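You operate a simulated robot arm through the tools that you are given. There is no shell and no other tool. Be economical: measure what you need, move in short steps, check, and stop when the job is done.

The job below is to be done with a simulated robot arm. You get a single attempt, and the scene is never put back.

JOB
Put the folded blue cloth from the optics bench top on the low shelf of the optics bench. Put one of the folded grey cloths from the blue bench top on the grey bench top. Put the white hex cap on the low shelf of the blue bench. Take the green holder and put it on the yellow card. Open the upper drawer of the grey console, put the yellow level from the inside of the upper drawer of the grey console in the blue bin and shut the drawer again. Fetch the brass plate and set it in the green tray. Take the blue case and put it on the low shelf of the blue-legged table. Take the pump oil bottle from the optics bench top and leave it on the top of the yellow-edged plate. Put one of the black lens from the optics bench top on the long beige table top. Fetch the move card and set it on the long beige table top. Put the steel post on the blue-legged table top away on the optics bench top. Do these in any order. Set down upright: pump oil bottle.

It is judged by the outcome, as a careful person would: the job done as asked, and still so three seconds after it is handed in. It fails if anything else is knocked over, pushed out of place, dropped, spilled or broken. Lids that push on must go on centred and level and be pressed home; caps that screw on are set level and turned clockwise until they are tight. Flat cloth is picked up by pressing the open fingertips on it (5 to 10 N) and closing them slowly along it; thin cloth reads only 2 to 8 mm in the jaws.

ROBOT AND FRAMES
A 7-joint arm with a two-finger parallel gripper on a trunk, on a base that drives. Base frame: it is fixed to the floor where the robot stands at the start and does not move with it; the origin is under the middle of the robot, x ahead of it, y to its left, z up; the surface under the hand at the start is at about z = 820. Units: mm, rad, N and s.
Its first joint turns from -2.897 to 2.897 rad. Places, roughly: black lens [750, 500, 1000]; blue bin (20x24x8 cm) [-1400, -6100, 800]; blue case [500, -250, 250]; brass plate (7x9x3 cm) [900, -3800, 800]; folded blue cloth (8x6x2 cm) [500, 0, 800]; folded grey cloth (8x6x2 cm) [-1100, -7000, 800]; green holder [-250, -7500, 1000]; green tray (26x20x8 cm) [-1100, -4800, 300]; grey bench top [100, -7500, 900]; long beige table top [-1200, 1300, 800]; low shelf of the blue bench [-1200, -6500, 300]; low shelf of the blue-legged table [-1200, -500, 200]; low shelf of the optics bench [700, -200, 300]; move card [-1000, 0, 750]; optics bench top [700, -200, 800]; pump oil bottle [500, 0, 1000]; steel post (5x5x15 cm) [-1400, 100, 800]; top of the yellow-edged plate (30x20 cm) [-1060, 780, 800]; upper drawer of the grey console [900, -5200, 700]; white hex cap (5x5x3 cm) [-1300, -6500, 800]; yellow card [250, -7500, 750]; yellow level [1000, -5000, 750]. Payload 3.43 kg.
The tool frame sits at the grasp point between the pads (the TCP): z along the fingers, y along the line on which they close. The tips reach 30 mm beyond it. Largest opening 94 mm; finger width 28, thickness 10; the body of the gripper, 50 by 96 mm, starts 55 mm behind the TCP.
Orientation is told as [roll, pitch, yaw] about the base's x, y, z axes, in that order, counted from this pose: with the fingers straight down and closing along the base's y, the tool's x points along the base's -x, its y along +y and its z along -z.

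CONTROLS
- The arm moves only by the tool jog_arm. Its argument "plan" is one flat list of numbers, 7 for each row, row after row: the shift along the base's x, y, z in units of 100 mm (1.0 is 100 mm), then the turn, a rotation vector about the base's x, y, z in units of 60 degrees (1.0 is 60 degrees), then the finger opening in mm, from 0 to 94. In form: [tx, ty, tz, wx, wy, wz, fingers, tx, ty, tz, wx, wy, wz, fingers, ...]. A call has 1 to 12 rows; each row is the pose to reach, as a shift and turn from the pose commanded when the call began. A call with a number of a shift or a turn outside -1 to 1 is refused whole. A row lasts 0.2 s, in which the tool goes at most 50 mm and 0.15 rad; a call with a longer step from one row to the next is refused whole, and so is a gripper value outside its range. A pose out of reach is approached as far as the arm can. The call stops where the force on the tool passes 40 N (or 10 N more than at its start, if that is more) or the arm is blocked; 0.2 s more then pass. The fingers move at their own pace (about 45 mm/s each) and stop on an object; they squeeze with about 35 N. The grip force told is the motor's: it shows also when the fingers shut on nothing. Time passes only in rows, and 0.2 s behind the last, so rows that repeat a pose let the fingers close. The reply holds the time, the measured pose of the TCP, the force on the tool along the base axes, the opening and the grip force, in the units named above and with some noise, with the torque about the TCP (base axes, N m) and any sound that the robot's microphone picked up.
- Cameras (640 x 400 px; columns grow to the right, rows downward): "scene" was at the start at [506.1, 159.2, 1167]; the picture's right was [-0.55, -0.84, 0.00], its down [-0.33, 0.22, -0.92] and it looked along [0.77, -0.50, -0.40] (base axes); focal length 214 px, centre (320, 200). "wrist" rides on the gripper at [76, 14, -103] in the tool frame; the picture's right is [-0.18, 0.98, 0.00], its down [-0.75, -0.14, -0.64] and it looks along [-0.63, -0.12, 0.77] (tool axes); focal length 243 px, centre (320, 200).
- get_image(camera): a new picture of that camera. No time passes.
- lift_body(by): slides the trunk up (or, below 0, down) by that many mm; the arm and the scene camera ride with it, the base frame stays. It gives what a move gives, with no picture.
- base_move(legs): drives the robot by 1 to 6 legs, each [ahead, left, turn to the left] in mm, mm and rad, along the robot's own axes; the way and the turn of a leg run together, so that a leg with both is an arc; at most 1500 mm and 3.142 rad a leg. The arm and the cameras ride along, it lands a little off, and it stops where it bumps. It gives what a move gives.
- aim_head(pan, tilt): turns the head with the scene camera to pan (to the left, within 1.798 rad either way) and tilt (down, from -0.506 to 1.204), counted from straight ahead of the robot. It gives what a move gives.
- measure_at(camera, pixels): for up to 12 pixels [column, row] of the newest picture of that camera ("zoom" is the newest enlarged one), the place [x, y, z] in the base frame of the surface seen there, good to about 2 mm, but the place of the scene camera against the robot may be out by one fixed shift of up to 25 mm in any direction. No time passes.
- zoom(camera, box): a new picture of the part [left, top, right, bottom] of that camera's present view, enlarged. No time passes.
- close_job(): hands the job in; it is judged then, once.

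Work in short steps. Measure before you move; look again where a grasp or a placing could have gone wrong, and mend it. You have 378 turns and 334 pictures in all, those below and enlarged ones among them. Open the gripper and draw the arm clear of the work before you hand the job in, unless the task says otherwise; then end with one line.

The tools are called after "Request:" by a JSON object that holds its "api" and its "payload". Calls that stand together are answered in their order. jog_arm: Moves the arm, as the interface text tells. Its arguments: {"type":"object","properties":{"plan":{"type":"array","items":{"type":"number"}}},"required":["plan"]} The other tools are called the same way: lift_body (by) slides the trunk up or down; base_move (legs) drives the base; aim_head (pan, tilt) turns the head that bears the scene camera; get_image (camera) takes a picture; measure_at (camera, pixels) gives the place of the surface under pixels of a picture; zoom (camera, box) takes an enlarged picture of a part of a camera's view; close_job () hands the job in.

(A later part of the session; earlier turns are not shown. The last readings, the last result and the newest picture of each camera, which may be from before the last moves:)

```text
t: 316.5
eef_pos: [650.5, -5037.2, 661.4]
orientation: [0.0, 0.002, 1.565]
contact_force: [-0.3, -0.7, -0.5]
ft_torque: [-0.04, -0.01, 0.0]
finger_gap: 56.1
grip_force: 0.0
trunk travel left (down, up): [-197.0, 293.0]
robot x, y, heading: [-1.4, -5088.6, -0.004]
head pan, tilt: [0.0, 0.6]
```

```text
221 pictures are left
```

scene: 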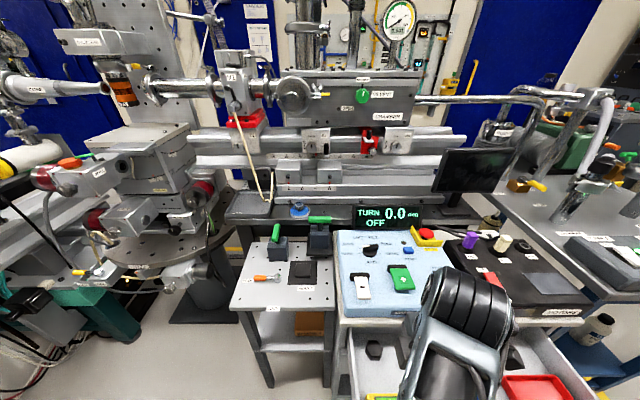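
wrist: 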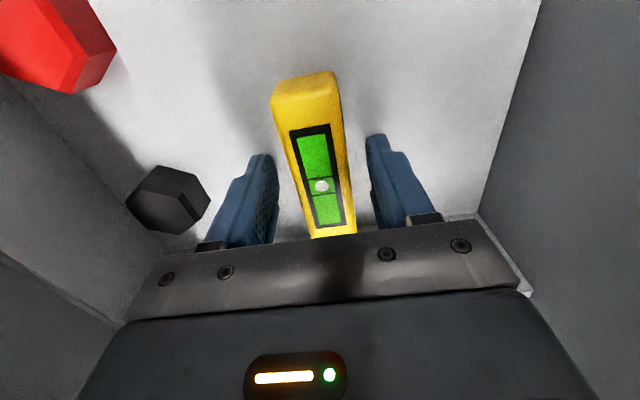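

Fingers straddle the level. Lower 5 mm and close, then raise.

Request:
{"api": "jog_arm", "payload": {"plan": [0, 0, -0.05, 0, 0, 0, 56, 0, 0, -0.05, 0, 0, 0, 30, 0, 0, -0.05, 0, 0, 0, 10, 0, 0, -0.05, 0, 0, 0, 0, 0, 0, -0.05, 0, 0, 0, 0]}}

Request:
{"api": "lift_body", "payload": {"by": 200}}

Request:
{"api": "get_image", "payload": {"camera": "wrist"}}

```text
t: 317.7
eef_pos: [650.5, -5035.8, 660.1]
orientation: [-0.007, -0.001, 1.568]
contact_force: [1.3, 2.3, 4.5]
ft_torque: [0.31, 0.08, -0.09]
finger_gap: 31.5
grip_force: 35.1
trunk travel left (down, up): [-197.0, 293.0]
robot x, y, heading: [-1.2, -5089.8, -0.005]
head pan, tilt: [0.0, 0.6]
```

```text
t: 318.0
eef_pos: [650.8, -5036.4, 660.6]
orientation: [-0.01, 0.001, 1.569]
contact_force: [0.8, 0.4, 5.4]
ft_torque: [-0.3, 0.1, 0.0]
finger_gap: 31.4
grip_force: 35.1
trunk travel left (down, up): [-199.0, 291.0]
robot x, y, heading: [-0.9, -5089.1, -0.003]
head pan, tilt: [0.0, 0.6]
stopped: the force on the tool passed its limit at 48 N (the readings are from after the stop); the commanded pose is now the measured one
```

```text
220 pictures are left
```

wrist: 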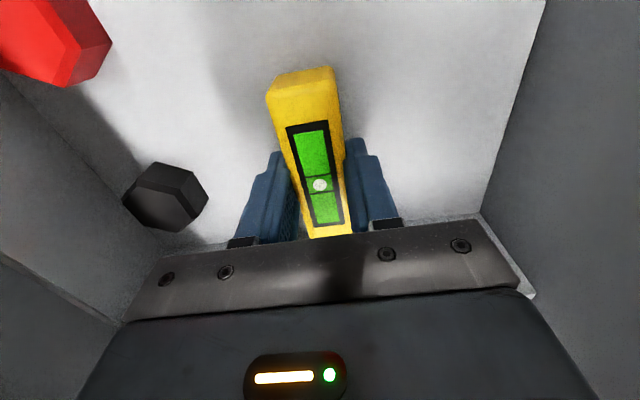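

The lift met resistance (48 N). I look at the scene for what is touching.

Request:
{"api": "get_image", "payload": {"camera": "scene"}}

Request:
{"api": "aim_head", "payload": {"pan": 0.0, "tilt": 1.1}}

Request:
{"api": "get_image", "payload": {"camera": "scene"}}

```text
219 pictures are left
```

scene: 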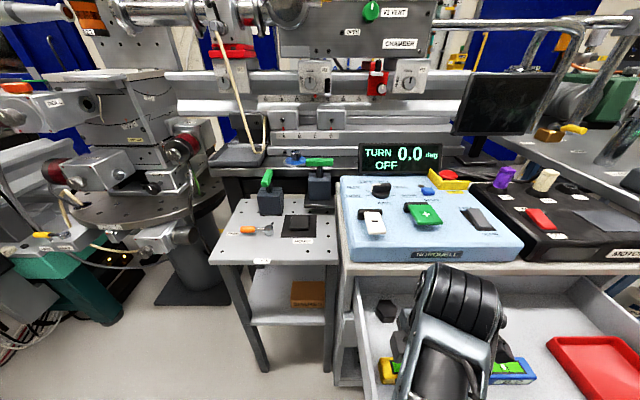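

```text
t: 318.9
eef_pos: [651.2, -5036.9, 658.8]
orientation: [-0.009, 0.001, 1.571]
contact_force: [6.6, 4.6, 36.0]
ft_torque: [0.05, -0.14, 0.12]
finger_gap: 31.3
grip_force: 35.3
trunk travel left (down, up): [-199.0, 291.0]
robot x, y, heading: [0.7, -5087.5, -0.004]
head pan, tilt: [0.0, 1.1]
```

```text
218 pictures are left
```

scene: 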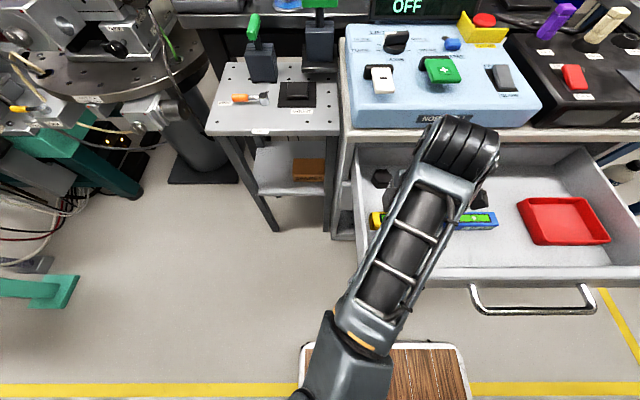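

Likely the forearm is resting on the drawer front's rim while commanded lower. I raise with small jog steps first.

Request:
{"api": "jog_arm", "payload": {"plan": [0, 0, 0.03, 0, 0, 0, 0, 0, 0, 0.08, 0, 0, 0, 0, 0, 0, 0.15, 0, 0, 0, 0]}}

Request:
{"api": "get_image", "payload": {"camera": "wrist"}}

```text
t: 319.8
eef_pos: [649.7, -5036.3, 673.9]
orientation: [-0.004, 0.001, 1.569]
contact_force: [-0.7, -0.7, -1.8]
ft_torque: [0.01, -0.04, 0.0]
finger_gap: 31.6
grip_force: 34.9
trunk travel left (down, up): [-199.0, 291.0]
robot x, y, heading: [-0.7, -5093.6, -0.002]
head pan, tilt: [0.0, 1.1]
```

```text
217 pictures are left
```

wrist: 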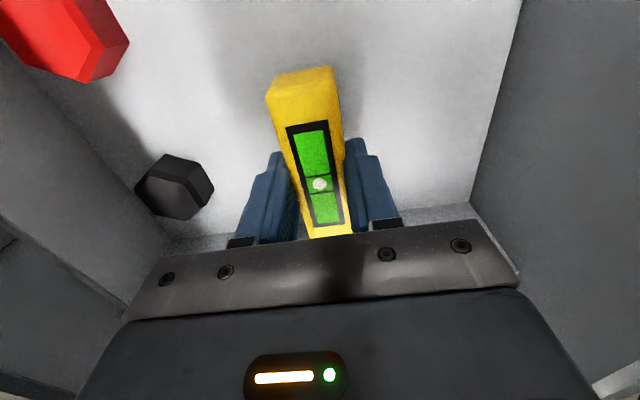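

Free now (1.8 N load). Raise the trunk and back off from the drawer.

Request:
{"api": "lift_body", "payload": {"by": 200}}

Request:
{"api": "base_move", "payload": {"legs": [[-350, 0, 0], [0, 0, -1.5708], [500, 0, 0]]}}

Request:
{"api": "aim_head", "payload": {"pan": -0.8, "tilt": 0.5}}

Request:
{"api": "get_image", "payload": {"camera": "scene"}}

Request:
{"api": "get_image", "payload": {"camera": "wrist"}}

```text
t: 321.9
eef_pos: [651.4, -5037.6, 873.8]
orientation: [-0.006, 0.001, 1.571]
contact_force: [-0.4, -0.3, -0.9]
ft_torque: [-0.01, -0.01, -0.03]
finger_gap: 31.6
grip_force: 34.9
trunk travel left (down, up): [-399.0, 91.0]
robot x, y, heading: [-2.9, -5084.7, -0.004]
head pan, tilt: [0.0, 1.1]
```

```text
t: 330.6
eef_pos: [-296.2, -6249.7, 875.0]
orientation: [-0.005, 0.003, 0.003]
contact_force: [0.7, -0.4, -1.7]
ft_torque: [0.02, 0.01, 0.02]
finger_gap: 31.4
grip_force: 35.4
trunk travel left (down, up): [-399.0, 91.0]
robot x, y, heading: [-352.9, -5596.6, -1.571]
head pan, tilt: [0.0, 1.1]
```

```text
t: 331.7
eef_pos: [-294.4, -6251.0, 875.0]
orientation: [-0.005, 0.002, 0.003]
contact_force: [1.1, 0.2, -1.4]
ft_torque: [0.0, 0.01, 0.0]
finger_gap: 31.5
grip_force: 35.0
trunk travel left (down, up): [-399.0, 91.0]
robot x, y, heading: [-354.0, -5598.3, -1.572]
head pan, tilt: [-0.799, 0.499]
```

```text
216 pictures are left
```

scene: 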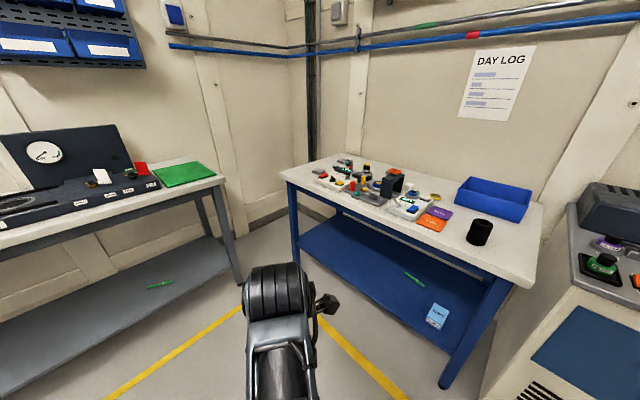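

```text
215 pictures are left
```

wrist: 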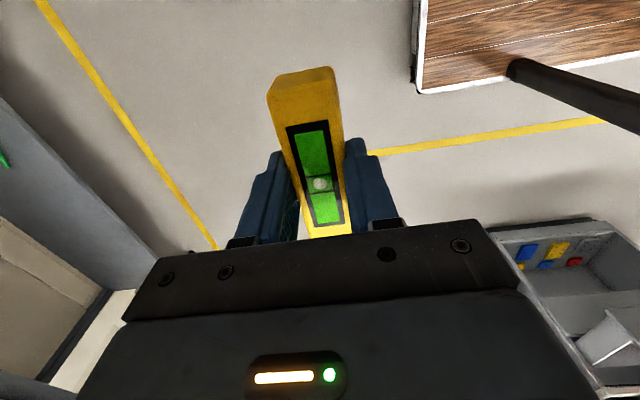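

The blue bench and blue bin (493,198) are in view. Measure bin and zoom on bench items.

Request:
{"api": "zoom", "payload": {"camera": "scene", "box": [270, 130, 560, 310]}}

Request:
{"api": "measure_at", "payload": {"camera": "scene", "pixels": [[457, 195], [500, 220], [531, 205], [478, 178], [495, 190], [480, 232], [440, 250], [537, 285], [290, 178], [440, 315], [400, 300], [465, 325]]}}

```text
2.21 times, centred on (415, 220) of scene
```

zoom: 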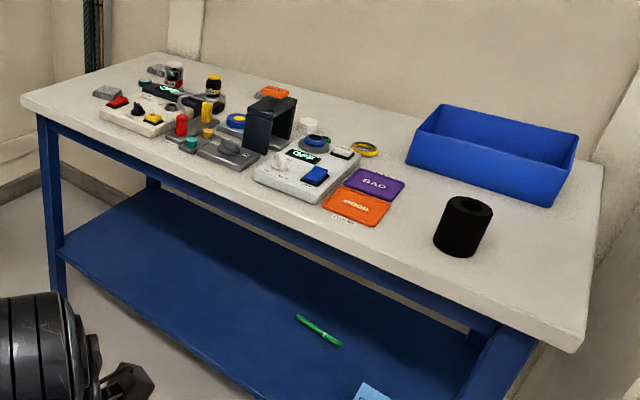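

```text
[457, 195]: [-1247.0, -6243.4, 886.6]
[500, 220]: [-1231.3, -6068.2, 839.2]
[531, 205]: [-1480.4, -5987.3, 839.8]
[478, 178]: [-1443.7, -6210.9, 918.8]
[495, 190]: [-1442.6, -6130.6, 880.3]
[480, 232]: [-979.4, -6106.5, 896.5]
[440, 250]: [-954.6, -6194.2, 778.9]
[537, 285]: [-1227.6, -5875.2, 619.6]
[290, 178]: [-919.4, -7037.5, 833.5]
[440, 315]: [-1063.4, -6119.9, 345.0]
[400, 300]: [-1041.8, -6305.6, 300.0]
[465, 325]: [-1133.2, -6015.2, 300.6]
```

Bin centre ≈(-1338,-6115), rim true z≈880. I raise 90 mm, drive to y≈-6058 and turn to face the bench.

Request:
{"api": "lift_body", "payload": {"by": 90}}

Request:
{"api": "base_move", "payload": {"legs": [[461, 0, 0], [0, 0, -1.5708]]}}

Request:
{"api": "aim_head", "payload": {"pan": 0.2, "tilt": 0.6}}

Request:
{"api": "get_image", "payload": {"camera": "scene"}}

Request:
{"api": "get_image", "payload": {"camera": "wrist"}}

```text
t: 333.0
eef_pos: [-295.1, -6250.7, 963.5]
orientation: [-0.006, 0.001, 0.004]
contact_force: [0.1, 1.5, -0.7]
ft_torque: [0.03, 0.0, -0.01]
finger_gap: 31.5
grip_force: 35.1
trunk travel left (down, up): [-489.0, 1.0]
robot x, y, heading: [-355.0, -5597.7, -1.566]
head pan, tilt: [-0.799, 0.499]
```

```text
t: 339.6
eef_pos: [-1008.3, -6110.0, 964.7]
orientation: [-0.005, 0.003, -1.582]
contact_force: [-1.7, 0.0, -1.9]
ft_torque: [0.02, 0.01, -0.01]
finger_gap: 31.2
grip_force: 34.5
trunk travel left (down, up): [-489.0, 1.0]
robot x, y, heading: [-353.6, -6063.8, 3.127]
head pan, tilt: [-0.799, 0.499]
```

```text
t: 340.8
eef_pos: [-1008.8, -6109.9, 964.4]
orientation: [-0.005, 0.001, -1.581]
contact_force: [0.4, -0.4, -1.1]
ft_torque: [0.02, -0.04, -0.01]
finger_gap: 31.1
grip_force: 34.6
trunk travel left (down, up): [-489.0, 1.0]
robot x, y, heading: [-353.7, -6061.8, 3.127]
head pan, tilt: [0.201, 0.6]
```

```text
213 pictures are left
```

scene: 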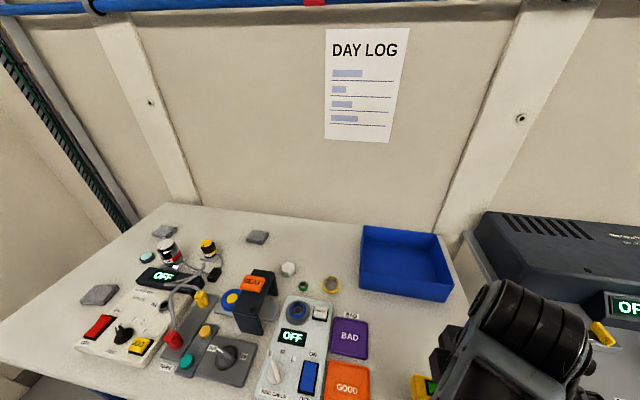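

```text
212 pictures are left
```

wrist: 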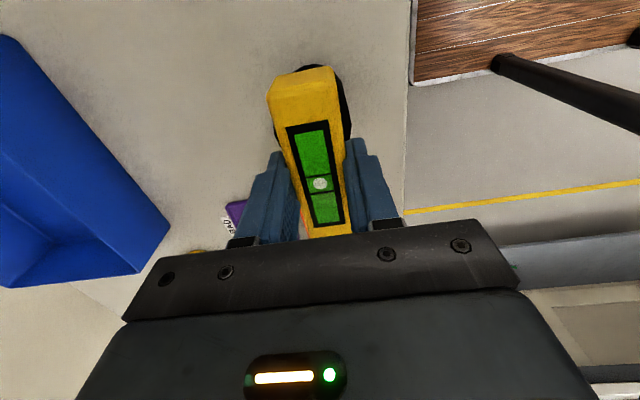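

Overview: hex cap (288,268), grey cloths at (100,295), (165,232), (257,237), bin (405,262). Measure all.

Request:
{"api": "measure_at", "payload": {"camera": "scene", "pixels": [[288, 267], [100, 293], [257, 236], [165, 231], [362, 228], [435, 235], [452, 282], [365, 285], [405, 265], [330, 283], [317, 310], [258, 283]]}}

Request:
{"api": "measure_at", "payload": {"camera": "wrist", "pixels": [[168, 225], [135, 272], [10, 40], [60, 230], [250, 120]]}}

Request:
{"api": "zoom", "payload": {"camera": "scene", "box": [70, 200, 370, 388]}}

```text
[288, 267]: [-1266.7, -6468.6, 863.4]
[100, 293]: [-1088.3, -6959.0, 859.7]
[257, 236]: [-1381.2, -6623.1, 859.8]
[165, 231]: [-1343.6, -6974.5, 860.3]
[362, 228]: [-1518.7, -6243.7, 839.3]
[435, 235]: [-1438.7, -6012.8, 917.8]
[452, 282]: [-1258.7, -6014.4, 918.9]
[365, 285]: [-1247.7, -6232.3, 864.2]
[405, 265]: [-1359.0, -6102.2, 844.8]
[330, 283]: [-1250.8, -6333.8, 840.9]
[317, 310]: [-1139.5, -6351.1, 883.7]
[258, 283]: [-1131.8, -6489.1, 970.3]
```

```text
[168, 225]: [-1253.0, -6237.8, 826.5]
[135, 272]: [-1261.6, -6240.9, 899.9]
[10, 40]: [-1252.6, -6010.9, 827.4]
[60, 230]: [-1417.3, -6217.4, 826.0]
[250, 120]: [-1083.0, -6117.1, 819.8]
```

```text
2.13 times, centred on (220, 294) of scene
```

zoom: 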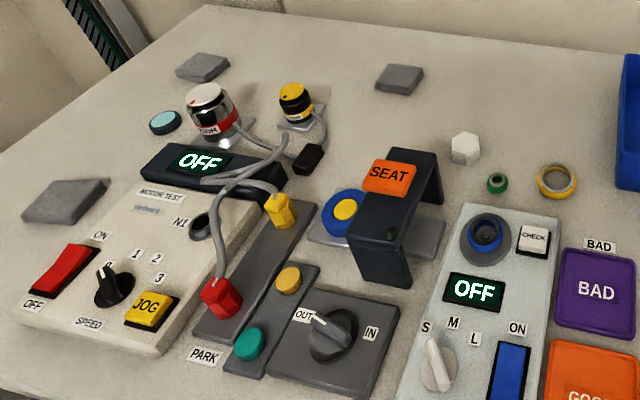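

Bin inside: x -1247..-1445, y -6240..-6010, rim 900, floor 826. Drive forward 122 and extend ~208 over its centre.

Request:
{"api": "base_move", "payload": {"legs": [[122, 12, 0]]}}

Request:
{"api": "jog_arm", "payload": {"plan": [-0.49, 0, 0, 0, 0, 0, 0, -0.98, 0, 0, 0, 0, 0, 0]}}

Request:
{"api": "jog_arm", "payload": {"plan": [-0.49, 0, 0, 0, 0, 0, 0, -0.98, 0, 0, 0, 0, 0, 0]}}

Request:
{"api": "get_image", "payload": {"camera": "wrist"}}

```text
t: 342.1
eef_pos: [-1129.7, -6120.2, 965.1]
orientation: [-0.005, 0.002, -1.579]
contact_force: [-0.2, 0.7, -1.3]
ft_torque: [0.0, -0.01, 0.04]
finger_gap: 31.4
grip_force: 34.9
trunk travel left (down, up): [-489.0, 1.0]
robot x, y, heading: [-476.1, -6071.6, 3.125]
head pan, tilt: [0.201, 0.6]
```

```text
t: 342.7
eef_pos: [-1226.5, -6122.5, 965.9]
orientation: [-0.006, 0.003, -1.578]
contact_force: [0.2, 0.0, -0.9]
ft_torque: [0.0, -0.03, 0.0]
finger_gap: 31.4
grip_force: 35.1
trunk travel left (down, up): [-489.0, 1.0]
robot x, y, heading: [-477.8, -6076.4, 3.134]
head pan, tilt: [0.201, 0.6]
```

```text
t: 343.3
eef_pos: [-1325.3, -6121.3, 964.7]
orientation: [-0.005, 0.002, -1.579]
contact_force: [0.1, -0.3, -1.3]
ft_torque: [0.02, -0.01, -0.02]
finger_gap: 31.5
grip_force: 34.9
trunk travel left (down, up): [-489.0, 1.0]
robot x, y, heading: [-473.9, -6072.2, 3.135]
head pan, tilt: [0.201, 0.6]
```

```text
210 pictures are left
```

wrist: 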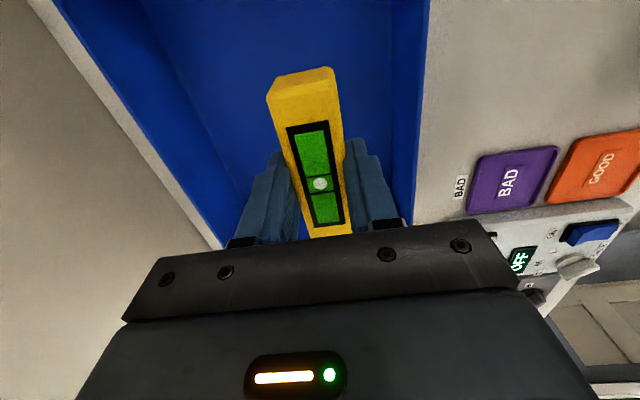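

Over the bin. Lower into it and release just above the floor.

Request:
{"api": "jog_arm", "payload": {"plan": [-0.17, 0, 0, 0, 0, 0, 0]}}

Request:
{"api": "lift_body", "payload": {"by": -85}}

Request:
{"api": "jog_arm", "payload": {"plan": [0, 0, -0.08, 0, 0, 0, 0, 0, 0, -0.12, 0, 0, 0, 0, 0, 0, -0.15, 0, 0, 0, 0]}}

```text
t: 343.7
eef_pos: [-1343.4, -6120.8, 965.5]
orientation: [-0.004, 0.002, -1.581]
contact_force: [0.6, 1.9, -1.2]
ft_torque: [0.02, 0.01, -0.01]
finger_gap: 31.5
grip_force: 35.4
trunk travel left (down, up): [-489.0, 1.0]
robot x, y, heading: [-474.2, -6068.5, 3.129]
head pan, tilt: [0.201, 0.6]
```

```text
t: 344.9
eef_pos: [-1343.3, -6121.3, 880.3]
orientation: [-0.005, 0.0, -1.579]
contact_force: [-0.5, 0.1, -1.8]
ft_torque: [-0.02, -0.01, 0.02]
finger_gap: 31.7
grip_force: 35.2
trunk travel left (down, up): [-404.0, 86.0]
robot x, y, heading: [-477.3, -6073.8, 3.127]
head pan, tilt: [0.201, 0.6]
```

```text
t: 345.7
eef_pos: [-1342.7, -6120.4, 863.9]
orientation: [-0.007, 0.001, -1.579]
contact_force: [0.0, 0.3, -2.5]
ft_torque: [0.0, -0.01, 0.0]
finger_gap: 31.4
grip_force: 35.3
trunk travel left (down, up): [-404.0, 86.0]
robot x, y, heading: [-476.8, -6071.5, 3.13]
head pan, tilt: [0.201, 0.6]
```

Lower the last millimetres, release, and rise.

Request:
{"api": "jog_arm", "payload": {"plan": [0, 0, -0.015, 0, 0, 0, 0, 0, 0, -0.03, 0, 0, 0, 0, 0, 0, -0.03, 0, 0, 0, 45, 0, 0, -0.03, 0, 0, 0, 56, 0, 0, 0.3, 0, 0, 0, 56, 0, 0, 0.8, 0, 0, 0, 56, 0, 0, 1.0, 0, 0, 0, 56]}}

Request:
{"api": "get_image", "payload": {"camera": "wrist"}}

```text
t: 347.3
eef_pos: [-1342.5, -6120.7, 965.2]
orientation: [-0.005, 0.002, -1.579]
contact_force: [0.1, -0.4, -0.5]
ft_torque: [0.02, 0.01, 0.02]
finger_gap: 55.7
grip_force: 0.1
trunk travel left (down, up): [-404.0, 86.0]
robot x, y, heading: [-479.2, -6070.7, 3.128]
head pan, tilt: [0.201, 0.6]
```

```text
209 pictures are left
```

wrist: 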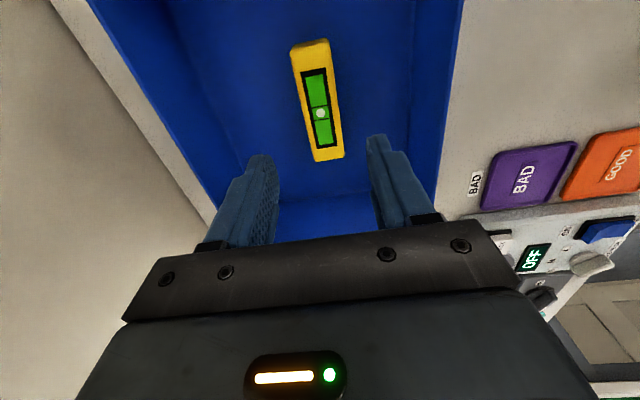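

The level is in the bin. Next the hex cap nearby (≈(-1277,-6461)): raise 60 and strafe over it.

Request:
{"api": "lift_body", "payload": {"by": 60}}

Request:
{"api": "base_move", "payload": {"legs": [[-66, 0, 0], [0, 340, 0]]}}

Request:
{"api": "get_image", "payload": {"camera": "wrist"}}

Request:
{"api": "get_image", "payload": {"camera": "scene"}}

```text
t: 348.3
eef_pos: [-1342.5, -6122.2, 1024.7]
orientation: [-0.005, 0.002, -1.579]
contact_force: [-0.7, -0.3, 0.2]
ft_torque: [0.0, -0.03, 0.01]
finger_gap: 56.0
grip_force: 0.0
trunk travel left (down, up): [-464.0, 26.0]
robot x, y, heading: [-475.5, -6073.9, 3.131]
head pan, tilt: [0.201, 0.6]
```

```text
t: 351.1
eef_pos: [-1280.7, -6458.3, 1023.5]
orientation: [-0.005, 0.001, -1.582]
contact_force: [0.9, -1.0, 0.1]
ft_torque: [-0.01, 0.0, 0.02]
finger_gap: 56.2
grip_force: 0.1
trunk travel left (down, up): [-464.0, 26.0]
robot x, y, heading: [-410.3, -6409.5, 3.132]
head pan, tilt: [0.201, 0.6]
```

```text
208 pictures are left
```

wrist: 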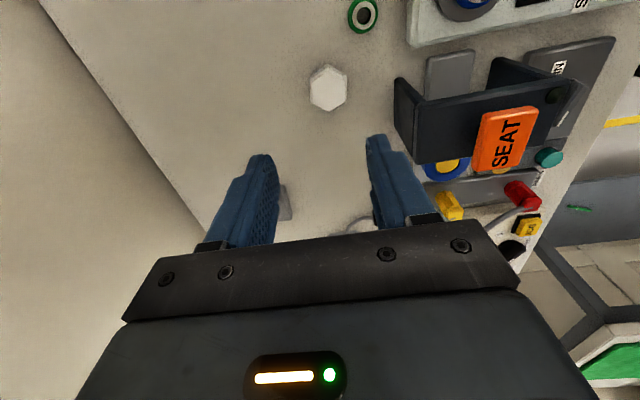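

```text
207 pictures are left
```

scene: 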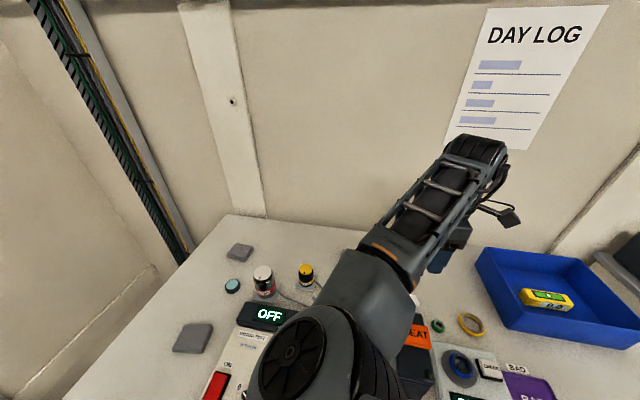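

I check the cap and the elbow's height over the bench devices.

Request:
{"api": "measure_at", "payload": {"camera": "wrist", "pixels": [[328, 87], [310, 85], [346, 88], [327, 67], [330, 109], [525, 120], [400, 110]]}}

Request:
{"api": "measure_at", "payload": {"camera": "scene", "pixels": [[290, 350], [350, 330], [390, 270], [390, 240], [420, 230], [450, 190], [415, 340], [300, 395]]}}

```text
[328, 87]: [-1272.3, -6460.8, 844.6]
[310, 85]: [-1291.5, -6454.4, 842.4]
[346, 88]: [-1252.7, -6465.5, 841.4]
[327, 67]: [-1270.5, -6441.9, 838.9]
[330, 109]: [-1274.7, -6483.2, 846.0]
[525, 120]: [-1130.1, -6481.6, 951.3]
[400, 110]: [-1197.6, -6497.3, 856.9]
```

```text
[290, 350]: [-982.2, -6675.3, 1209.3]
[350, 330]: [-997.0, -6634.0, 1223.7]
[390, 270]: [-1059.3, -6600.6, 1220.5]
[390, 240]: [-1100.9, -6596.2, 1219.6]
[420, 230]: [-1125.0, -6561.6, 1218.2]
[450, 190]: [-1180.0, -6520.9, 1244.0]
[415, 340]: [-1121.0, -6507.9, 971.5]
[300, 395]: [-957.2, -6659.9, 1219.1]
```

The bent forearm would pass close over the SEAT bracket (z 951) on descent. A straighter arm keeps it higher: back the base 85 mm and extend the arm by the same, then re-check.

Request:
{"api": "base_move", "payload": {"legs": [[-85, 0, 0]]}}

Request:
{"api": "jog_arm", "payload": {"plan": [-0.4, -0.02, 0, 0, 0, 0, 70, -0.78, -0.03, 0, 0, 0, 0, 70]}}

Request:
{"api": "jog_arm", "payload": {"plan": [0, 0, -0.4, 0, 0, 0, 70, 0, 0, -0.7, 0, 0, 0, 70]}}

Request:
{"api": "get_image", "payload": {"camera": "scene"}}

Request:
{"api": "get_image", "payload": {"camera": "wrist"}}

```text
t: 352.2
eef_pos: [-1199.2, -6461.1, 1025.4]
orientation: [-0.004, 0.002, -1.581]
contact_force: [-0.9, -0.3, 0.0]
ft_torque: [0.03, -0.05, 0.02]
finger_gap: 55.9
grip_force: 0.1
trunk travel left (down, up): [-464.0, 26.0]
robot x, y, heading: [-329.3, -6411.9, 3.126]
head pan, tilt: [0.201, 0.6]
```

```text
t: 352.8
eef_pos: [-1277.1, -6462.6, 1024.3]
orientation: [-0.006, 0.001, -1.581]
contact_force: [0.7, 0.0, 0.6]
ft_torque: [0.01, 0.04, -0.01]
finger_gap: 69.8
grip_force: 0.0
trunk travel left (down, up): [-464.0, 26.0]
robot x, y, heading: [-331.1, -6411.1, 3.128]
head pan, tilt: [0.201, 0.6]
```

```text
t: 353.4
eef_pos: [-1278.5, -6462.3, 954.9]
orientation: [-0.003, 0.002, -1.581]
contact_force: [0.4, 1.3, -0.3]
ft_torque: [0.01, -0.01, 0.01]
finger_gap: 69.7
grip_force: 0.1
trunk travel left (down, up): [-464.0, 26.0]
robot x, y, heading: [-333.1, -6413.1, 3.126]
head pan, tilt: [0.201, 0.6]
```

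```text
206 pictures are left
```

scene: 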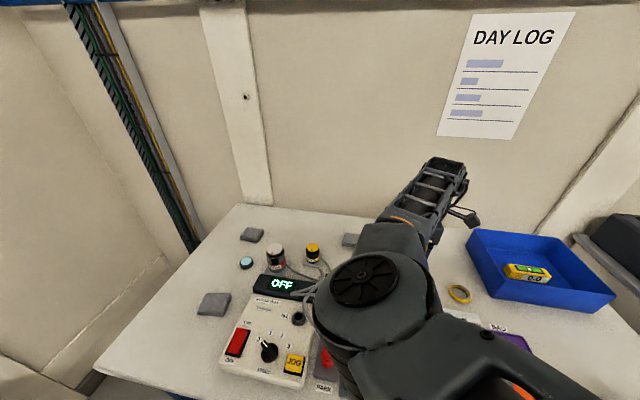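

```text
205 pictures are left
```

wrist: 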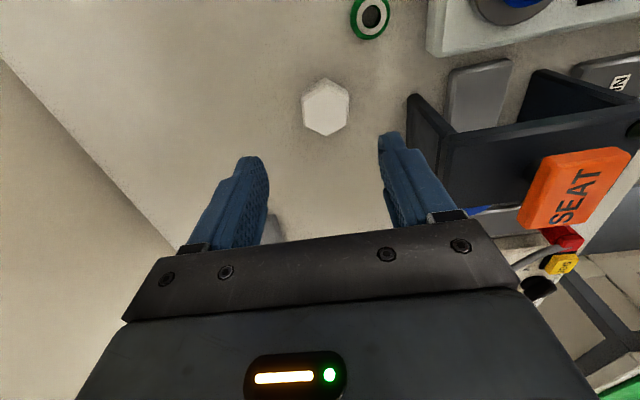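

Request:
{"api": "measure_at", "payload": {"camera": "scene", "pixels": [[365, 285], [320, 300], [390, 235], [420, 200], [445, 165], [350, 340]]}}

Request:
{"api": "measure_at", "payload": {"camera": "wrist", "pixels": [[412, 98], [425, 150], [440, 130], [325, 105], [302, 108], [349, 100], [480, 195], [520, 205]]}}

```text
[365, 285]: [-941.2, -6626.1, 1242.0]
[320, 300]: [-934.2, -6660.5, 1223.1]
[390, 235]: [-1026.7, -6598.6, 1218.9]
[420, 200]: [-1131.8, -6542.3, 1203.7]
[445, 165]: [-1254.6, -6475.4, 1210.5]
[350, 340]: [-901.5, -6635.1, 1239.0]
```

```text
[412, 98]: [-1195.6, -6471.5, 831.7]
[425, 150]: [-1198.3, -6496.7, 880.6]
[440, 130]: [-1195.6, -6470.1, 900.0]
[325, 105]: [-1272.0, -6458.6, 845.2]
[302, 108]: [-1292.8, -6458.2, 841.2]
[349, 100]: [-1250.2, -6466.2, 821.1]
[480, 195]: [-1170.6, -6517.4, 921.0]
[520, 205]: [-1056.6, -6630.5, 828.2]
```

Forearm keeps ~50+ mm above the bracket. Cap centre (-1272,-6461); descend to tips ≈825 and close.

Request:
{"api": "jog_arm", "payload": {"plan": [0.06, 0.01, -0.45, 0, 0, 0, 62, 0.06, 0.01, -0.85, 0, 0, 0, 62, 0.06, 0.01, -1.0, 0, 0, 0, 62, 0.06, 0.01, -1.0, 0, 0, 0, 40, 0.06, 0.01, -1.0, 0, 0, 0, 20, 0.06, 0.01, -1.0, 0, 0, 0, 0, 0.06, 0.01, -1.0, 0, 0, 0, 0]}}

Request:
{"api": "get_image", "payload": {"camera": "wrist"}}

```text
t: 355.0
eef_pos: [-1271.7, -6461.8, 854.8]
orientation: [-0.005, 0.003, -1.582]
contact_force: [1.0, 0.1, -0.4]
ft_torque: [-0.01, 0.0, -0.01]
finger_gap: 40.3
grip_force: 35.3
trunk travel left (down, up): [-464.0, 26.0]
robot x, y, heading: [-332.2, -6411.0, 3.129]
head pan, tilt: [0.201, 0.6]
```

```text
204 pictures are left
```

wrist: 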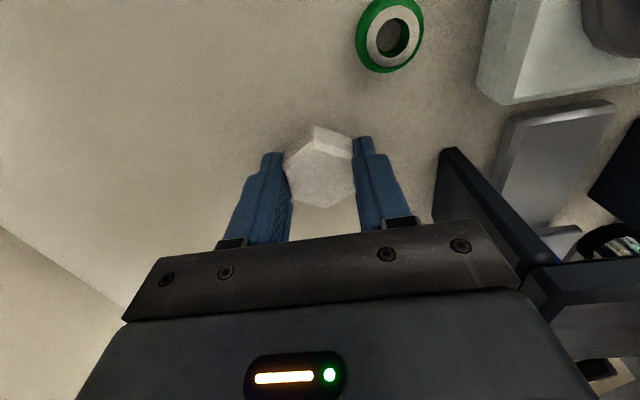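

Gripped (40.3). Lift, back out, retract the arm, and lower in front of the bench.

Request:
{"api": "jog_arm", "payload": {"plan": [0, 0, 0.45, 0, 0, 0, 0, 0, 0, 0.95, 0, 0, 0, 0]}}

Request:
{"api": "jog_arm", "payload": {"plan": [0, 0, 0.45, 0, 0, 0, 0, 0, 0, 0.7, 0, 0, 0, 0]}}

Request:
{"api": "base_move", "payload": {"legs": [[-300, 0, 0]]}}

Request:
{"api": "jog_arm", "payload": {"plan": [0.48, 0, 0, 0, 0, 0, 0, 0.96, 0, 0, 0, 0, 0, 0]}}

Request:
{"api": "jog_arm", "payload": {"plan": [0.48, 0, 0, 0, 0, 0, 0, 0.96, 0, 0, 0, 0, 0, 0]}}

Request:
{"api": "jog_arm", "payload": {"plan": [0.48, 0, 0, 0, 0, 0, 0, 0.96, 0, 0, 0, 0, 0, 0]}}

Request:
{"api": "lift_body", "payload": {"by": -463}}

Request:
{"api": "aim_head", "payload": {"pan": 0.0, "tilt": 0.7}}

Request:
{"api": "get_image", "payload": {"camera": "scene"}}

```text
t: 355.6
eef_pos: [-1269.5, -6462.1, 951.4]
orientation: [-0.005, 0.002, -1.581]
contact_force: [-0.1, 0.4, 0.1]
ft_torque: [-0.03, 0.01, -0.01]
finger_gap: 40.2
grip_force: 35.2
trunk travel left (down, up): [-464.0, 26.0]
robot x, y, heading: [-335.6, -6410.0, 3.125]
head pan, tilt: [0.201, 0.6]
```

```text
t: 356.2
eef_pos: [-1271.7, -6463.8, 1021.3]
orientation: [-0.005, 0.001, -1.58]
contact_force: [-0.3, -1.5, 0.4]
ft_torque: [0.03, 0.0, -0.04]
finger_gap: 40.3
grip_force: 35.0
trunk travel left (down, up): [-464.0, 26.0]
robot x, y, heading: [-334.0, -6412.4, 3.126]
head pan, tilt: [0.201, 0.6]
```

```text
t: 358.2
eef_pos: [-971.5, -6469.2, 1019.7]
orientation: [-0.004, 0.002, -1.579]
contact_force: [-0.8, -0.1, -1.1]
ft_torque: [-0.01, -0.02, 0.02]
finger_gap: 39.9
grip_force: 34.8
trunk travel left (down, up): [-464.0, 26.0]
robot x, y, heading: [-34.2, -6418.0, 3.131]
head pan, tilt: [0.201, 0.6]
```

```text
t: 359.0
eef_pos: [-877.8, -6400.0, 1021.6]
orientation: [-0.004, -0.003, -1.714]
contact_force: [-0.2, -0.2, 0.4]
ft_torque: [-0.06, 0.0, -0.02]
finger_gap: 40.0
grip_force: 35.0
trunk travel left (down, up): [-464.0, 26.0]
robot x, y, heading: [-28.6, -6417.3, 3.127]
head pan, tilt: [0.201, 0.6]
stopped in row 2: the arm was blocked; the commanded pose is now the measured one
```

```text
t: 359.6
eef_pos: [-780.5, -6385.3, 1016.5]
orientation: [0.002, 0.008, -1.733]
contact_force: [-0.2, 0.6, 0.6]
ft_torque: [-0.01, -0.03, 0.03]
finger_gap: 39.9
grip_force: 35.2
trunk travel left (down, up): [-464.0, 26.0]
robot x, y, heading: [-31.2, -6415.4, 3.129]
head pan, tilt: [0.201, 0.6]
```

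```text
t: 360.2
eef_pos: [-690.2, -6399.6, 1020.6]
orientation: [-0.007, -0.007, -1.71]
contact_force: [1.0, 0.2, -0.1]
ft_torque: [0.01, 0.01, 0.0]
finger_gap: 40.1
grip_force: 35.0
trunk travel left (down, up): [-464.0, 26.0]
robot x, y, heading: [-30.3, -6418.4, 3.13]
head pan, tilt: [0.201, 0.6]
```

```text
refused: -463 is not a number from -400 to 400
```

```text
t: 360.9
eef_pos: [-689.7, -6399.6, 1019.7]
orientation: [-0.007, -0.003, -1.712]
contact_force: [-0.9, -0.6, 0.0]
ft_torque: [-0.02, 0.02, -0.03]
finger_gap: 39.8
grip_force: 35.0
trunk travel left (down, up): [-464.0, 26.0]
robot x, y, heading: [-34.7, -6413.5, 3.13]
head pan, tilt: [0.0, 0.7]
```

```text
203 pictures are left
```

scene: 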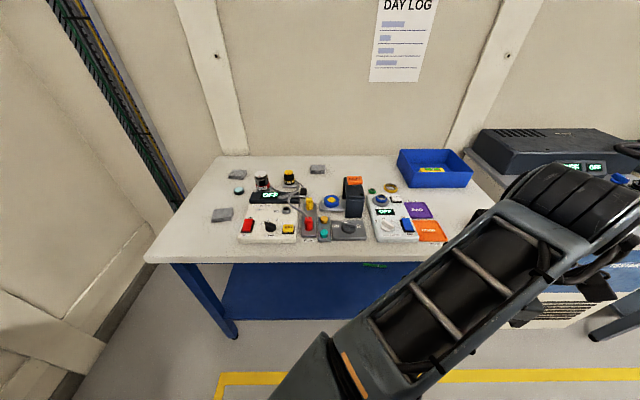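

A joint limit shifted the pose slightly; fine. Lower the trunk in two steps and view the shelf.

Request:
{"api": "lift_body", "payload": {"by": -400}}

Request:
{"api": "lift_body", "payload": {"by": -63}}

Request:
{"api": "get_image", "payload": {"camera": "scene"}}

Request:
{"api": "get_image", "payload": {"camera": "wrist"}}

```text
t: 364.8
eef_pos: [-688.9, -6399.5, 619.1]
orientation: [-0.006, -0.004, -1.711]
contact_force: [-0.3, 0.5, -0.9]
ft_torque: [-0.01, 0.01, 0.01]
finger_gap: 39.8
grip_force: 34.7
trunk travel left (down, up): [-64.0, 426.0]
robot x, y, heading: [-29.5, -6418.8, 3.127]
head pan, tilt: [0.0, 0.7]
```

```text
t: 365.8
eef_pos: [-688.8, -6398.9, 557.1]
orientation: [-0.005, -0.004, -1.71]
contact_force: [0.6, 0.4, -0.8]
ft_torque: [0.01, -0.02, -0.02]
finger_gap: 39.8
grip_force: 35.0
trunk travel left (down, up): [-1.0, 489.0]
robot x, y, heading: [-30.6, -6417.5, 3.132]
head pan, tilt: [0.0, 0.7]
```

```text
202 pictures are left
```

scene: 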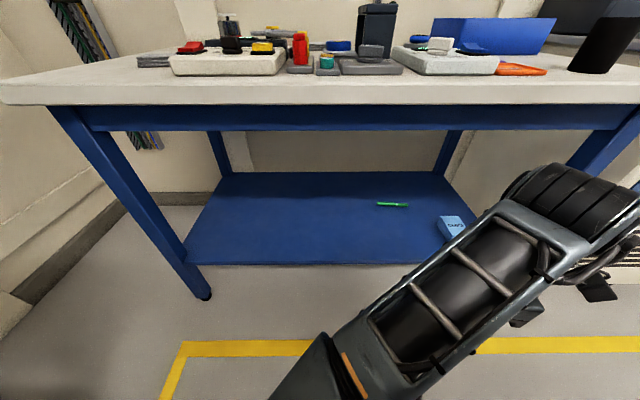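

```text
201 pictures are left
```

wrist: 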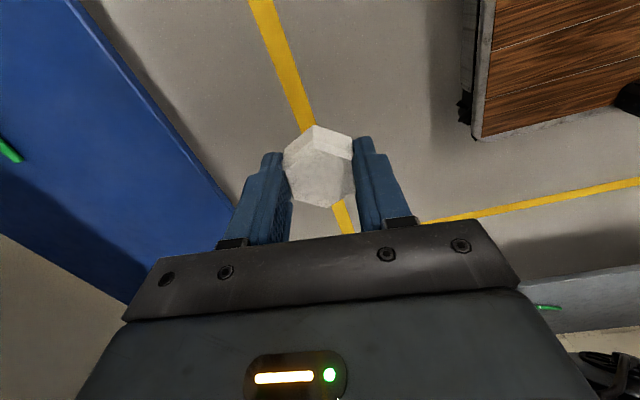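

Request:
{"api": "measure_at", "payload": {"camera": "scene", "pixels": [[300, 262], [300, 225], [300, 180], [300, 125], [200, 255], [440, 235], [390, 204]]}}

Request:
{"api": "measure_at", "payload": {"camera": "wrist", "pixels": [[170, 150], [100, 200]]}}

Request:
{"api": "jog_arm", "payload": {"plan": [0, 0, -0.48, 0, 0, 0, 0, 0, 0, -0.96, 0, 0, 0, 0]}}

Request:
{"api": "jog_arm", "payload": {"plan": [0, 0, -0.48, 0, 0, 0, 0, 0, 0, -0.96, 0, 0, 0, 0]}}

```text
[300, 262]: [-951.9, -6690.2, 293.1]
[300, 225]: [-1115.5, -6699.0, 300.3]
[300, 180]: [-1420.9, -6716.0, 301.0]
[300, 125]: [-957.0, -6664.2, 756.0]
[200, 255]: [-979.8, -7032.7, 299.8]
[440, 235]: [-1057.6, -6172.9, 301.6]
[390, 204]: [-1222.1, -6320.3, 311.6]
```

```text
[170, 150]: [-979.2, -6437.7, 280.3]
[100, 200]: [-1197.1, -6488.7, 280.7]
```

```text
t: 366.4
eef_pos: [-690.5, -6401.4, 460.9]
orientation: [-0.007, -0.003, -1.709]
contact_force: [-0.1, 0.5, -0.3]
ft_torque: [0.01, -0.04, -0.02]
finger_gap: 40.2
grip_force: 34.8
trunk travel left (down, up): [-1.0, 489.0]
robot x, y, heading: [-30.0, -6418.6, 3.129]
head pan, tilt: [0.0, 0.7]
```

```text
t: 367.0
eef_pos: [-690.2, -6398.4, 364.8]
orientation: [-0.007, -0.006, -1.71]
contact_force: [-0.5, -0.6, 0.6]
ft_torque: [0.01, 0.01, 0.01]
finger_gap: 39.9
grip_force: 35.0
trunk travel left (down, up): [-1.0, 489.0]
robot x, y, heading: [-36.2, -6416.5, 3.131]
head pan, tilt: [0.0, 0.7]
```

Shelf edge x≈-952, z=280. Drive in to place the cap at ≈(-1012,-6515).

Request:
{"api": "base_move", "payload": {"legs": [[0, 115, 0], [322, 0, 0]]}}

Request:
{"api": "jog_arm", "payload": {"plan": [0, 0, -0.25, 0, 0, 0, 0, 0, 0, -0.4, 0, 0, 0, 0, 0, 0, -0.46, 0, 0, 0, 0]}}

Request:
{"api": "get_image", "payload": {"camera": "wrist"}}

```text
t: 370.0
eef_pos: [-1014.8, -6508.9, 363.8]
orientation: [-0.007, -0.003, -1.711]
contact_force: [-0.1, 0.7, 0.0]
ft_torque: [-0.01, -0.01, 0.01]
finger_gap: 40.1
grip_force: 34.8
trunk travel left (down, up): [-1.0, 489.0]
robot x, y, heading: [-359.9, -6523.7, 3.13]
head pan, tilt: [0.0, 0.7]
```

```text
t: 370.8
eef_pos: [-1014.2, -6507.8, 318.5]
orientation: [-0.008, -0.004, -1.71]
contact_force: [-1.1, -0.4, -0.5]
ft_torque: [-0.03, 0.0, -0.01]
finger_gap: 40.2
grip_force: 34.8
trunk travel left (down, up): [-1.0, 489.0]
robot x, y, heading: [-356.3, -6524.9, 3.13]
head pan, tilt: [0.0, 0.7]
```

```text
200 pictures are left
```

wrist: 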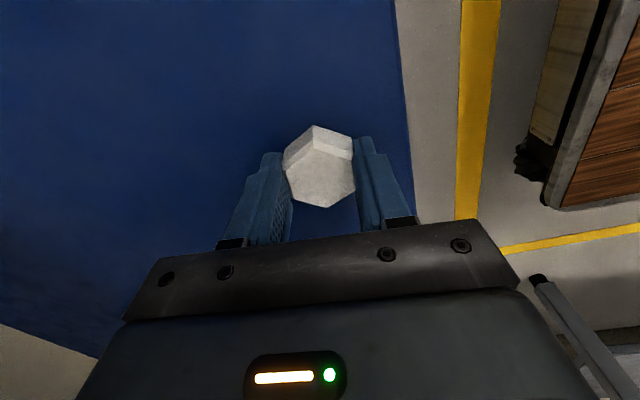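

Step down to contact, then release.

Request:
{"api": "jog_arm", "payload": {"plan": [0, 0, -0.015, 0, 0, 0, 0, 0, 0, -0.03, 0, 0, 0, 0, 0, 0, -0.045, 0, 0, 0, 0, 0, 0, -0.055, 0, 0, 0, 0]}}

```text
t: 371.8
eef_pos: [-1015.0, -6508.5, 312.9]
orientation: [-0.013, -0.004, -1.71]
contact_force: [0.9, -4.5, 32.1]
ft_torque: [0.01, -0.25, -0.03]
finger_gap: 40.2
grip_force: 34.9
trunk travel left (down, up): [-1.0, 489.0]
robot x, y, heading: [-360.0, -6525.7, 3.126]
head pan, tilt: [0.0, 0.7]
```

Request:
{"api": "jog_arm", "payload": {"plan": [0, 0, 0.01, 0, 0, 0, 0, 0, 0, 0.02, 0, 0, 0, 50, 0, 0, 0.02, 0, 0, 0, 62, 0, 0, 0.4, 0, 0, 0, 62, 0, 0, 0.7, 0, 0, 0, 62]}}

Request:
{"api": "get_image", "payload": {"camera": "wrist"}}

```text
t: 373.0
eef_pos: [-1013.0, -6509.5, 383.7]
orientation: [-0.006, -0.005, -1.711]
contact_force: [0.0, -0.2, -0.5]
ft_torque: [-0.01, -0.02, 0.01]
finger_gap: 62.0
grip_force: 0.0
trunk travel left (down, up): [-1.0, 489.0]
robot x, y, heading: [-352.9, -6527.1, 3.13]
head pan, tilt: [0.0, 0.7]
```

```text
199 pictures are left
```

wrist: 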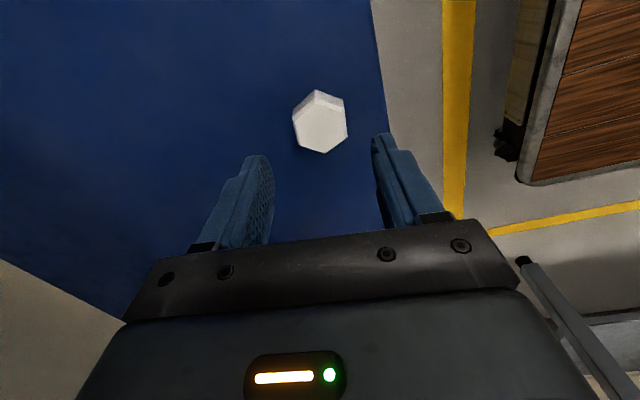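

Cap is on the shelf. Next the grey cloth on the front-left of the bench: back out, raise, and look.

Request:
{"api": "base_move", "payload": {"legs": [[-330, 0, 0]]}}

Request:
{"api": "lift_body", "payload": {"by": 400}}

Request:
{"api": "jog_arm", "payload": {"plan": [0, 0, 0.48, 0, 0, 0, 90, 0, 0, 0.96, 0, 0, 0, 90]}}

Request:
{"api": "jog_arm", "payload": {"plan": [0, 0, 0.48, 0, 0, 0, 90, 0, 0, 0.96, 0, 0, 0, 90]}}

Request:
{"api": "aim_head", "payload": {"pan": 0.4, "tilt": 0.5}}

Request:
{"api": "get_image", "payload": {"camera": "scene"}}

Request:
{"api": "aim_head", "payload": {"pan": 1.5, "tilt": 0.5}}

Request:
{"api": "get_image", "payload": {"camera": "scene"}}

```text
t: 375.2
eef_pos: [-673.0, -6513.3, 383.1]
orientation: [-0.006, -0.006, -1.712]
contact_force: [-0.6, -0.7, 0.8]
ft_torque: [0.02, 0.02, 0.01]
finger_gap: 62.4
grip_force: 0.0
trunk travel left (down, up): [-1.0, 489.0]
robot x, y, heading: [-15.7, -6527.3, 3.13]
head pan, tilt: [0.0, 0.7]
```

```text
t: 379.0
eef_pos: [-672.0, -6513.4, 783.4]
orientation: [-0.007, -0.003, -1.712]
contact_force: [0.3, 0.8, -0.6]
ft_torque: [0.01, 0.02, -0.05]
finger_gap: 62.1
grip_force: 0.1
trunk travel left (down, up): [-401.0, 89.0]
robot x, y, heading: [-14.4, -6532.2, 3.129]
head pan, tilt: [0.0, 0.7]
```

```text
t: 379.6
eef_pos: [-672.7, -6512.9, 795.4]
orientation: [-0.006, -0.004, -1.712]
contact_force: [-0.7, 1.0, -0.1]
ft_torque: [0.02, -0.02, -0.01]
finger_gap: 90.0
grip_force: 0.1
out of reach, approached as far as the arm can: row 1, 2
trunk travel left (down, up): [-401.0, 89.0]
robot x, y, heading: [-15.9, -6531.7, 3.131]
head pan, tilt: [0.0, 0.7]
```

```text
t: 380.2
eef_pos: [-671.9, -6512.7, 796.2]
orientation: [-0.007, -0.004, -1.711]
contact_force: [0.5, -0.3, 0.4]
ft_torque: [0.03, 0.01, -0.01]
finger_gap: 90.2
grip_force: 0.2
out of reach, approached as far as the arm can: row 1, 2
trunk travel left (down, up): [-401.0, 89.0]
robot x, y, heading: [-16.2, -6532.9, 3.126]
head pan, tilt: [0.0, 0.7]
```

```text
t: 381.1
eef_pos: [-671.2, -6511.5, 796.0]
orientation: [-0.007, -0.004, -1.711]
contact_force: [0.3, 0.3, -0.1]
ft_torque: [-0.01, 0.01, -0.02]
finger_gap: 90.1
grip_force: 0.0
trunk travel left (down, up): [-401.0, 89.0]
robot x, y, heading: [-17.2, -6532.4, 3.129]
head pan, tilt: [0.4, 0.499]
```

```text
198 pictures are left
```

scene: 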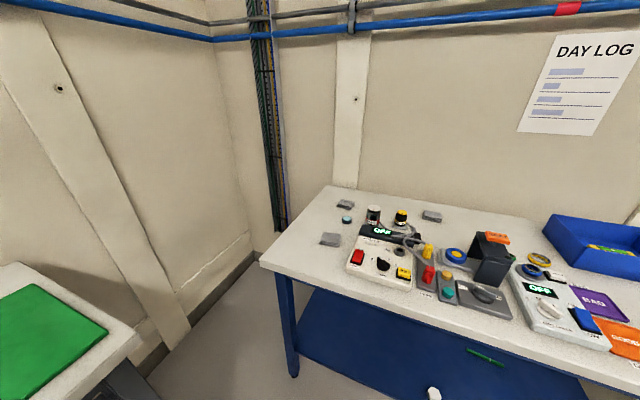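

```text
t: 382.4
eef_pos: [-671.2, -6513.0, 796.1]
orientation: [-0.007, -0.003, -1.712]
contact_force: [-0.2, 0.1, -0.2]
ft_torque: [0.0, 0.0, 0.03]
finger_gap: 90.0
grip_force: 0.0
trunk travel left (down, up): [-401.0, 89.0]
robot x, y, heading: [-12.7, -6530.8, 3.13]
head pan, tilt: [1.499, 0.499]
```

```text
197 pictures are left
```

scene: 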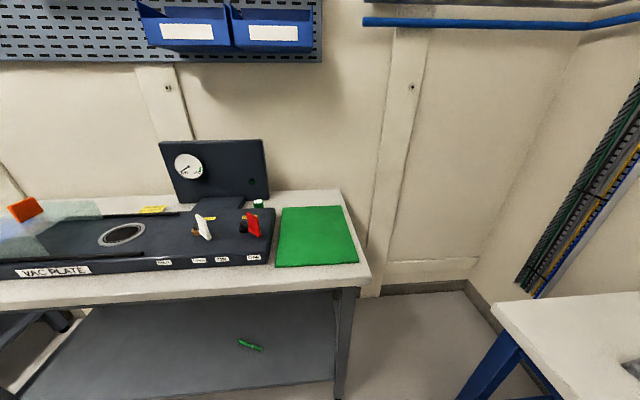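

The arm seems stuck against a joint limit going up. I look at the arm's posture.

Request:
{"api": "aim_head", "payload": {"pan": -0.3, "tilt": 1.0}}

Request:
{"api": "get_image", "payload": {"camera": "scene"}}

Request:
{"api": "jog_arm", "payload": {"plan": [-0.4, 0, 0, 0, 0, 0, 90, -0.8, 0, 0, 0, 0, 0, 90, -0.8, 0, 0.4, 0, 0, 0, 90]}}

```text
t: 384.2
eef_pos: [-672.2, -6513.0, 795.6]
orientation: [-0.006, -0.003, -1.713]
contact_force: [-0.2, -0.1, 0.6]
ft_torque: [0.02, 0.01, 0.01]
finger_gap: 90.1
grip_force: 0.2
trunk travel left (down, up): [-401.0, 89.0]
robot x, y, heading: [-14.7, -6530.2, 3.122]
head pan, tilt: [-0.3, 1.0]
```

```text
196 pictures are left
```

scene: 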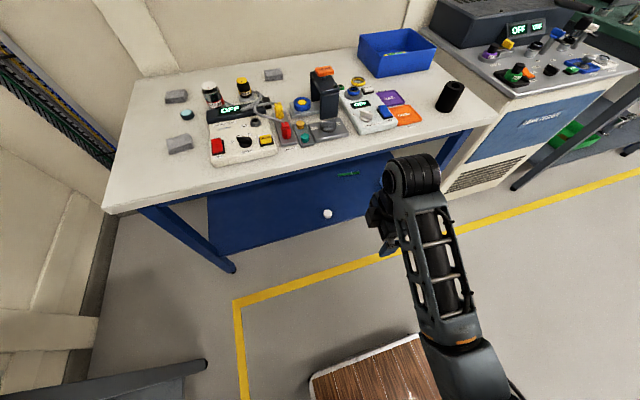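

```text
t: 385.0
eef_pos: [-769.9, -6523.4, 832.0]
orientation: [-0.054, -0.032, -1.707]
contact_force: [0.6, -0.2, 0.0]
ft_torque: [0.07, 0.02, 0.0]
finger_gap: 90.1
grip_force: 0.0
out of reach, approached as far as the arm can: row 3
trunk travel left (down, up): [-401.0, 89.0]
robot x, y, heading: [-15.0, -6531.6, 3.132]
head pan, tilt: [-0.3, 1.0]
```

The hand's yaw near its limit is probably blocking; I rotate it back toward neutral (−82°) and retry going up.

Request:
{"api": "jog_arm", "payload": {"plan": [0, 0, 0, 0, 0, -0.12, 90, 0, 0, 0, 0, 0, -0.24, 90, 0, 0, 0, 0, 0, -0.36, 90, 0, 0, 0, 0, 0, -0.48, 90, 0, 0, 0, 0, 0, -0.6, 90, 0, 0, 0, 0, 0, -0.69, 90]}}

Request:
{"api": "jog_arm", "payload": {"plan": [0, 0, 0, 0, 0, -0.12, 90, 0, 0, 0, 0, 0, -0.24, 90, 0, 0, 0, 0, 0, -0.36, 90, 0, 0, 0, 0, 0, -0.48, 90, 0, 0, 0, 0, 0, -0.6, 90, 0, 0, 0, 0, 0, -0.69, 90]}}

Request:
{"api": "jog_arm", "payload": {"plan": [0, 0, 0.45, 0, 0, 0, 90, 0, 0, 0.9, 0, 0, 0, 90]}}

```text
t: 386.4
eef_pos: [-749.0, -6513.6, 837.0]
orientation: [-0.006, -0.004, -2.436]
contact_force: [0.2, 0.3, 0.5]
ft_torque: [-0.03, -0.02, 0.01]
finger_gap: 90.1
grip_force: 0.1
trunk travel left (down, up): [-401.0, 89.0]
robot x, y, heading: [-18.4, -6534.0, 3.126]
head pan, tilt: [-0.3, 1.0]
```

```text
t: 387.8
eef_pos: [-749.9, -6514.8, 837.3]
orientation: [-0.006, -0.004, 3.123]
contact_force: [-0.1, -0.2, -0.8]
ft_torque: [-0.02, 0.0, 0.02]
finger_gap: 89.9
grip_force: 0.0
trunk travel left (down, up): [-401.0, 89.0]
robot x, y, heading: [-17.7, -6536.2, 3.125]
head pan, tilt: [-0.3, 1.0]
```

```text
t: 388.4
eef_pos: [-750.9, -6514.5, 928.0]
orientation: [-0.006, -0.005, 3.125]
contact_force: [0.1, 0.5, 0.3]
ft_torque: [0.01, 0.05, -0.03]
finger_gap: 89.6
grip_force: 0.0
trunk travel left (down, up): [-401.0, 89.0]
robot x, y, heading: [-13.6, -6534.7, 3.129]
head pan, tilt: [-0.3, 1.0]
```

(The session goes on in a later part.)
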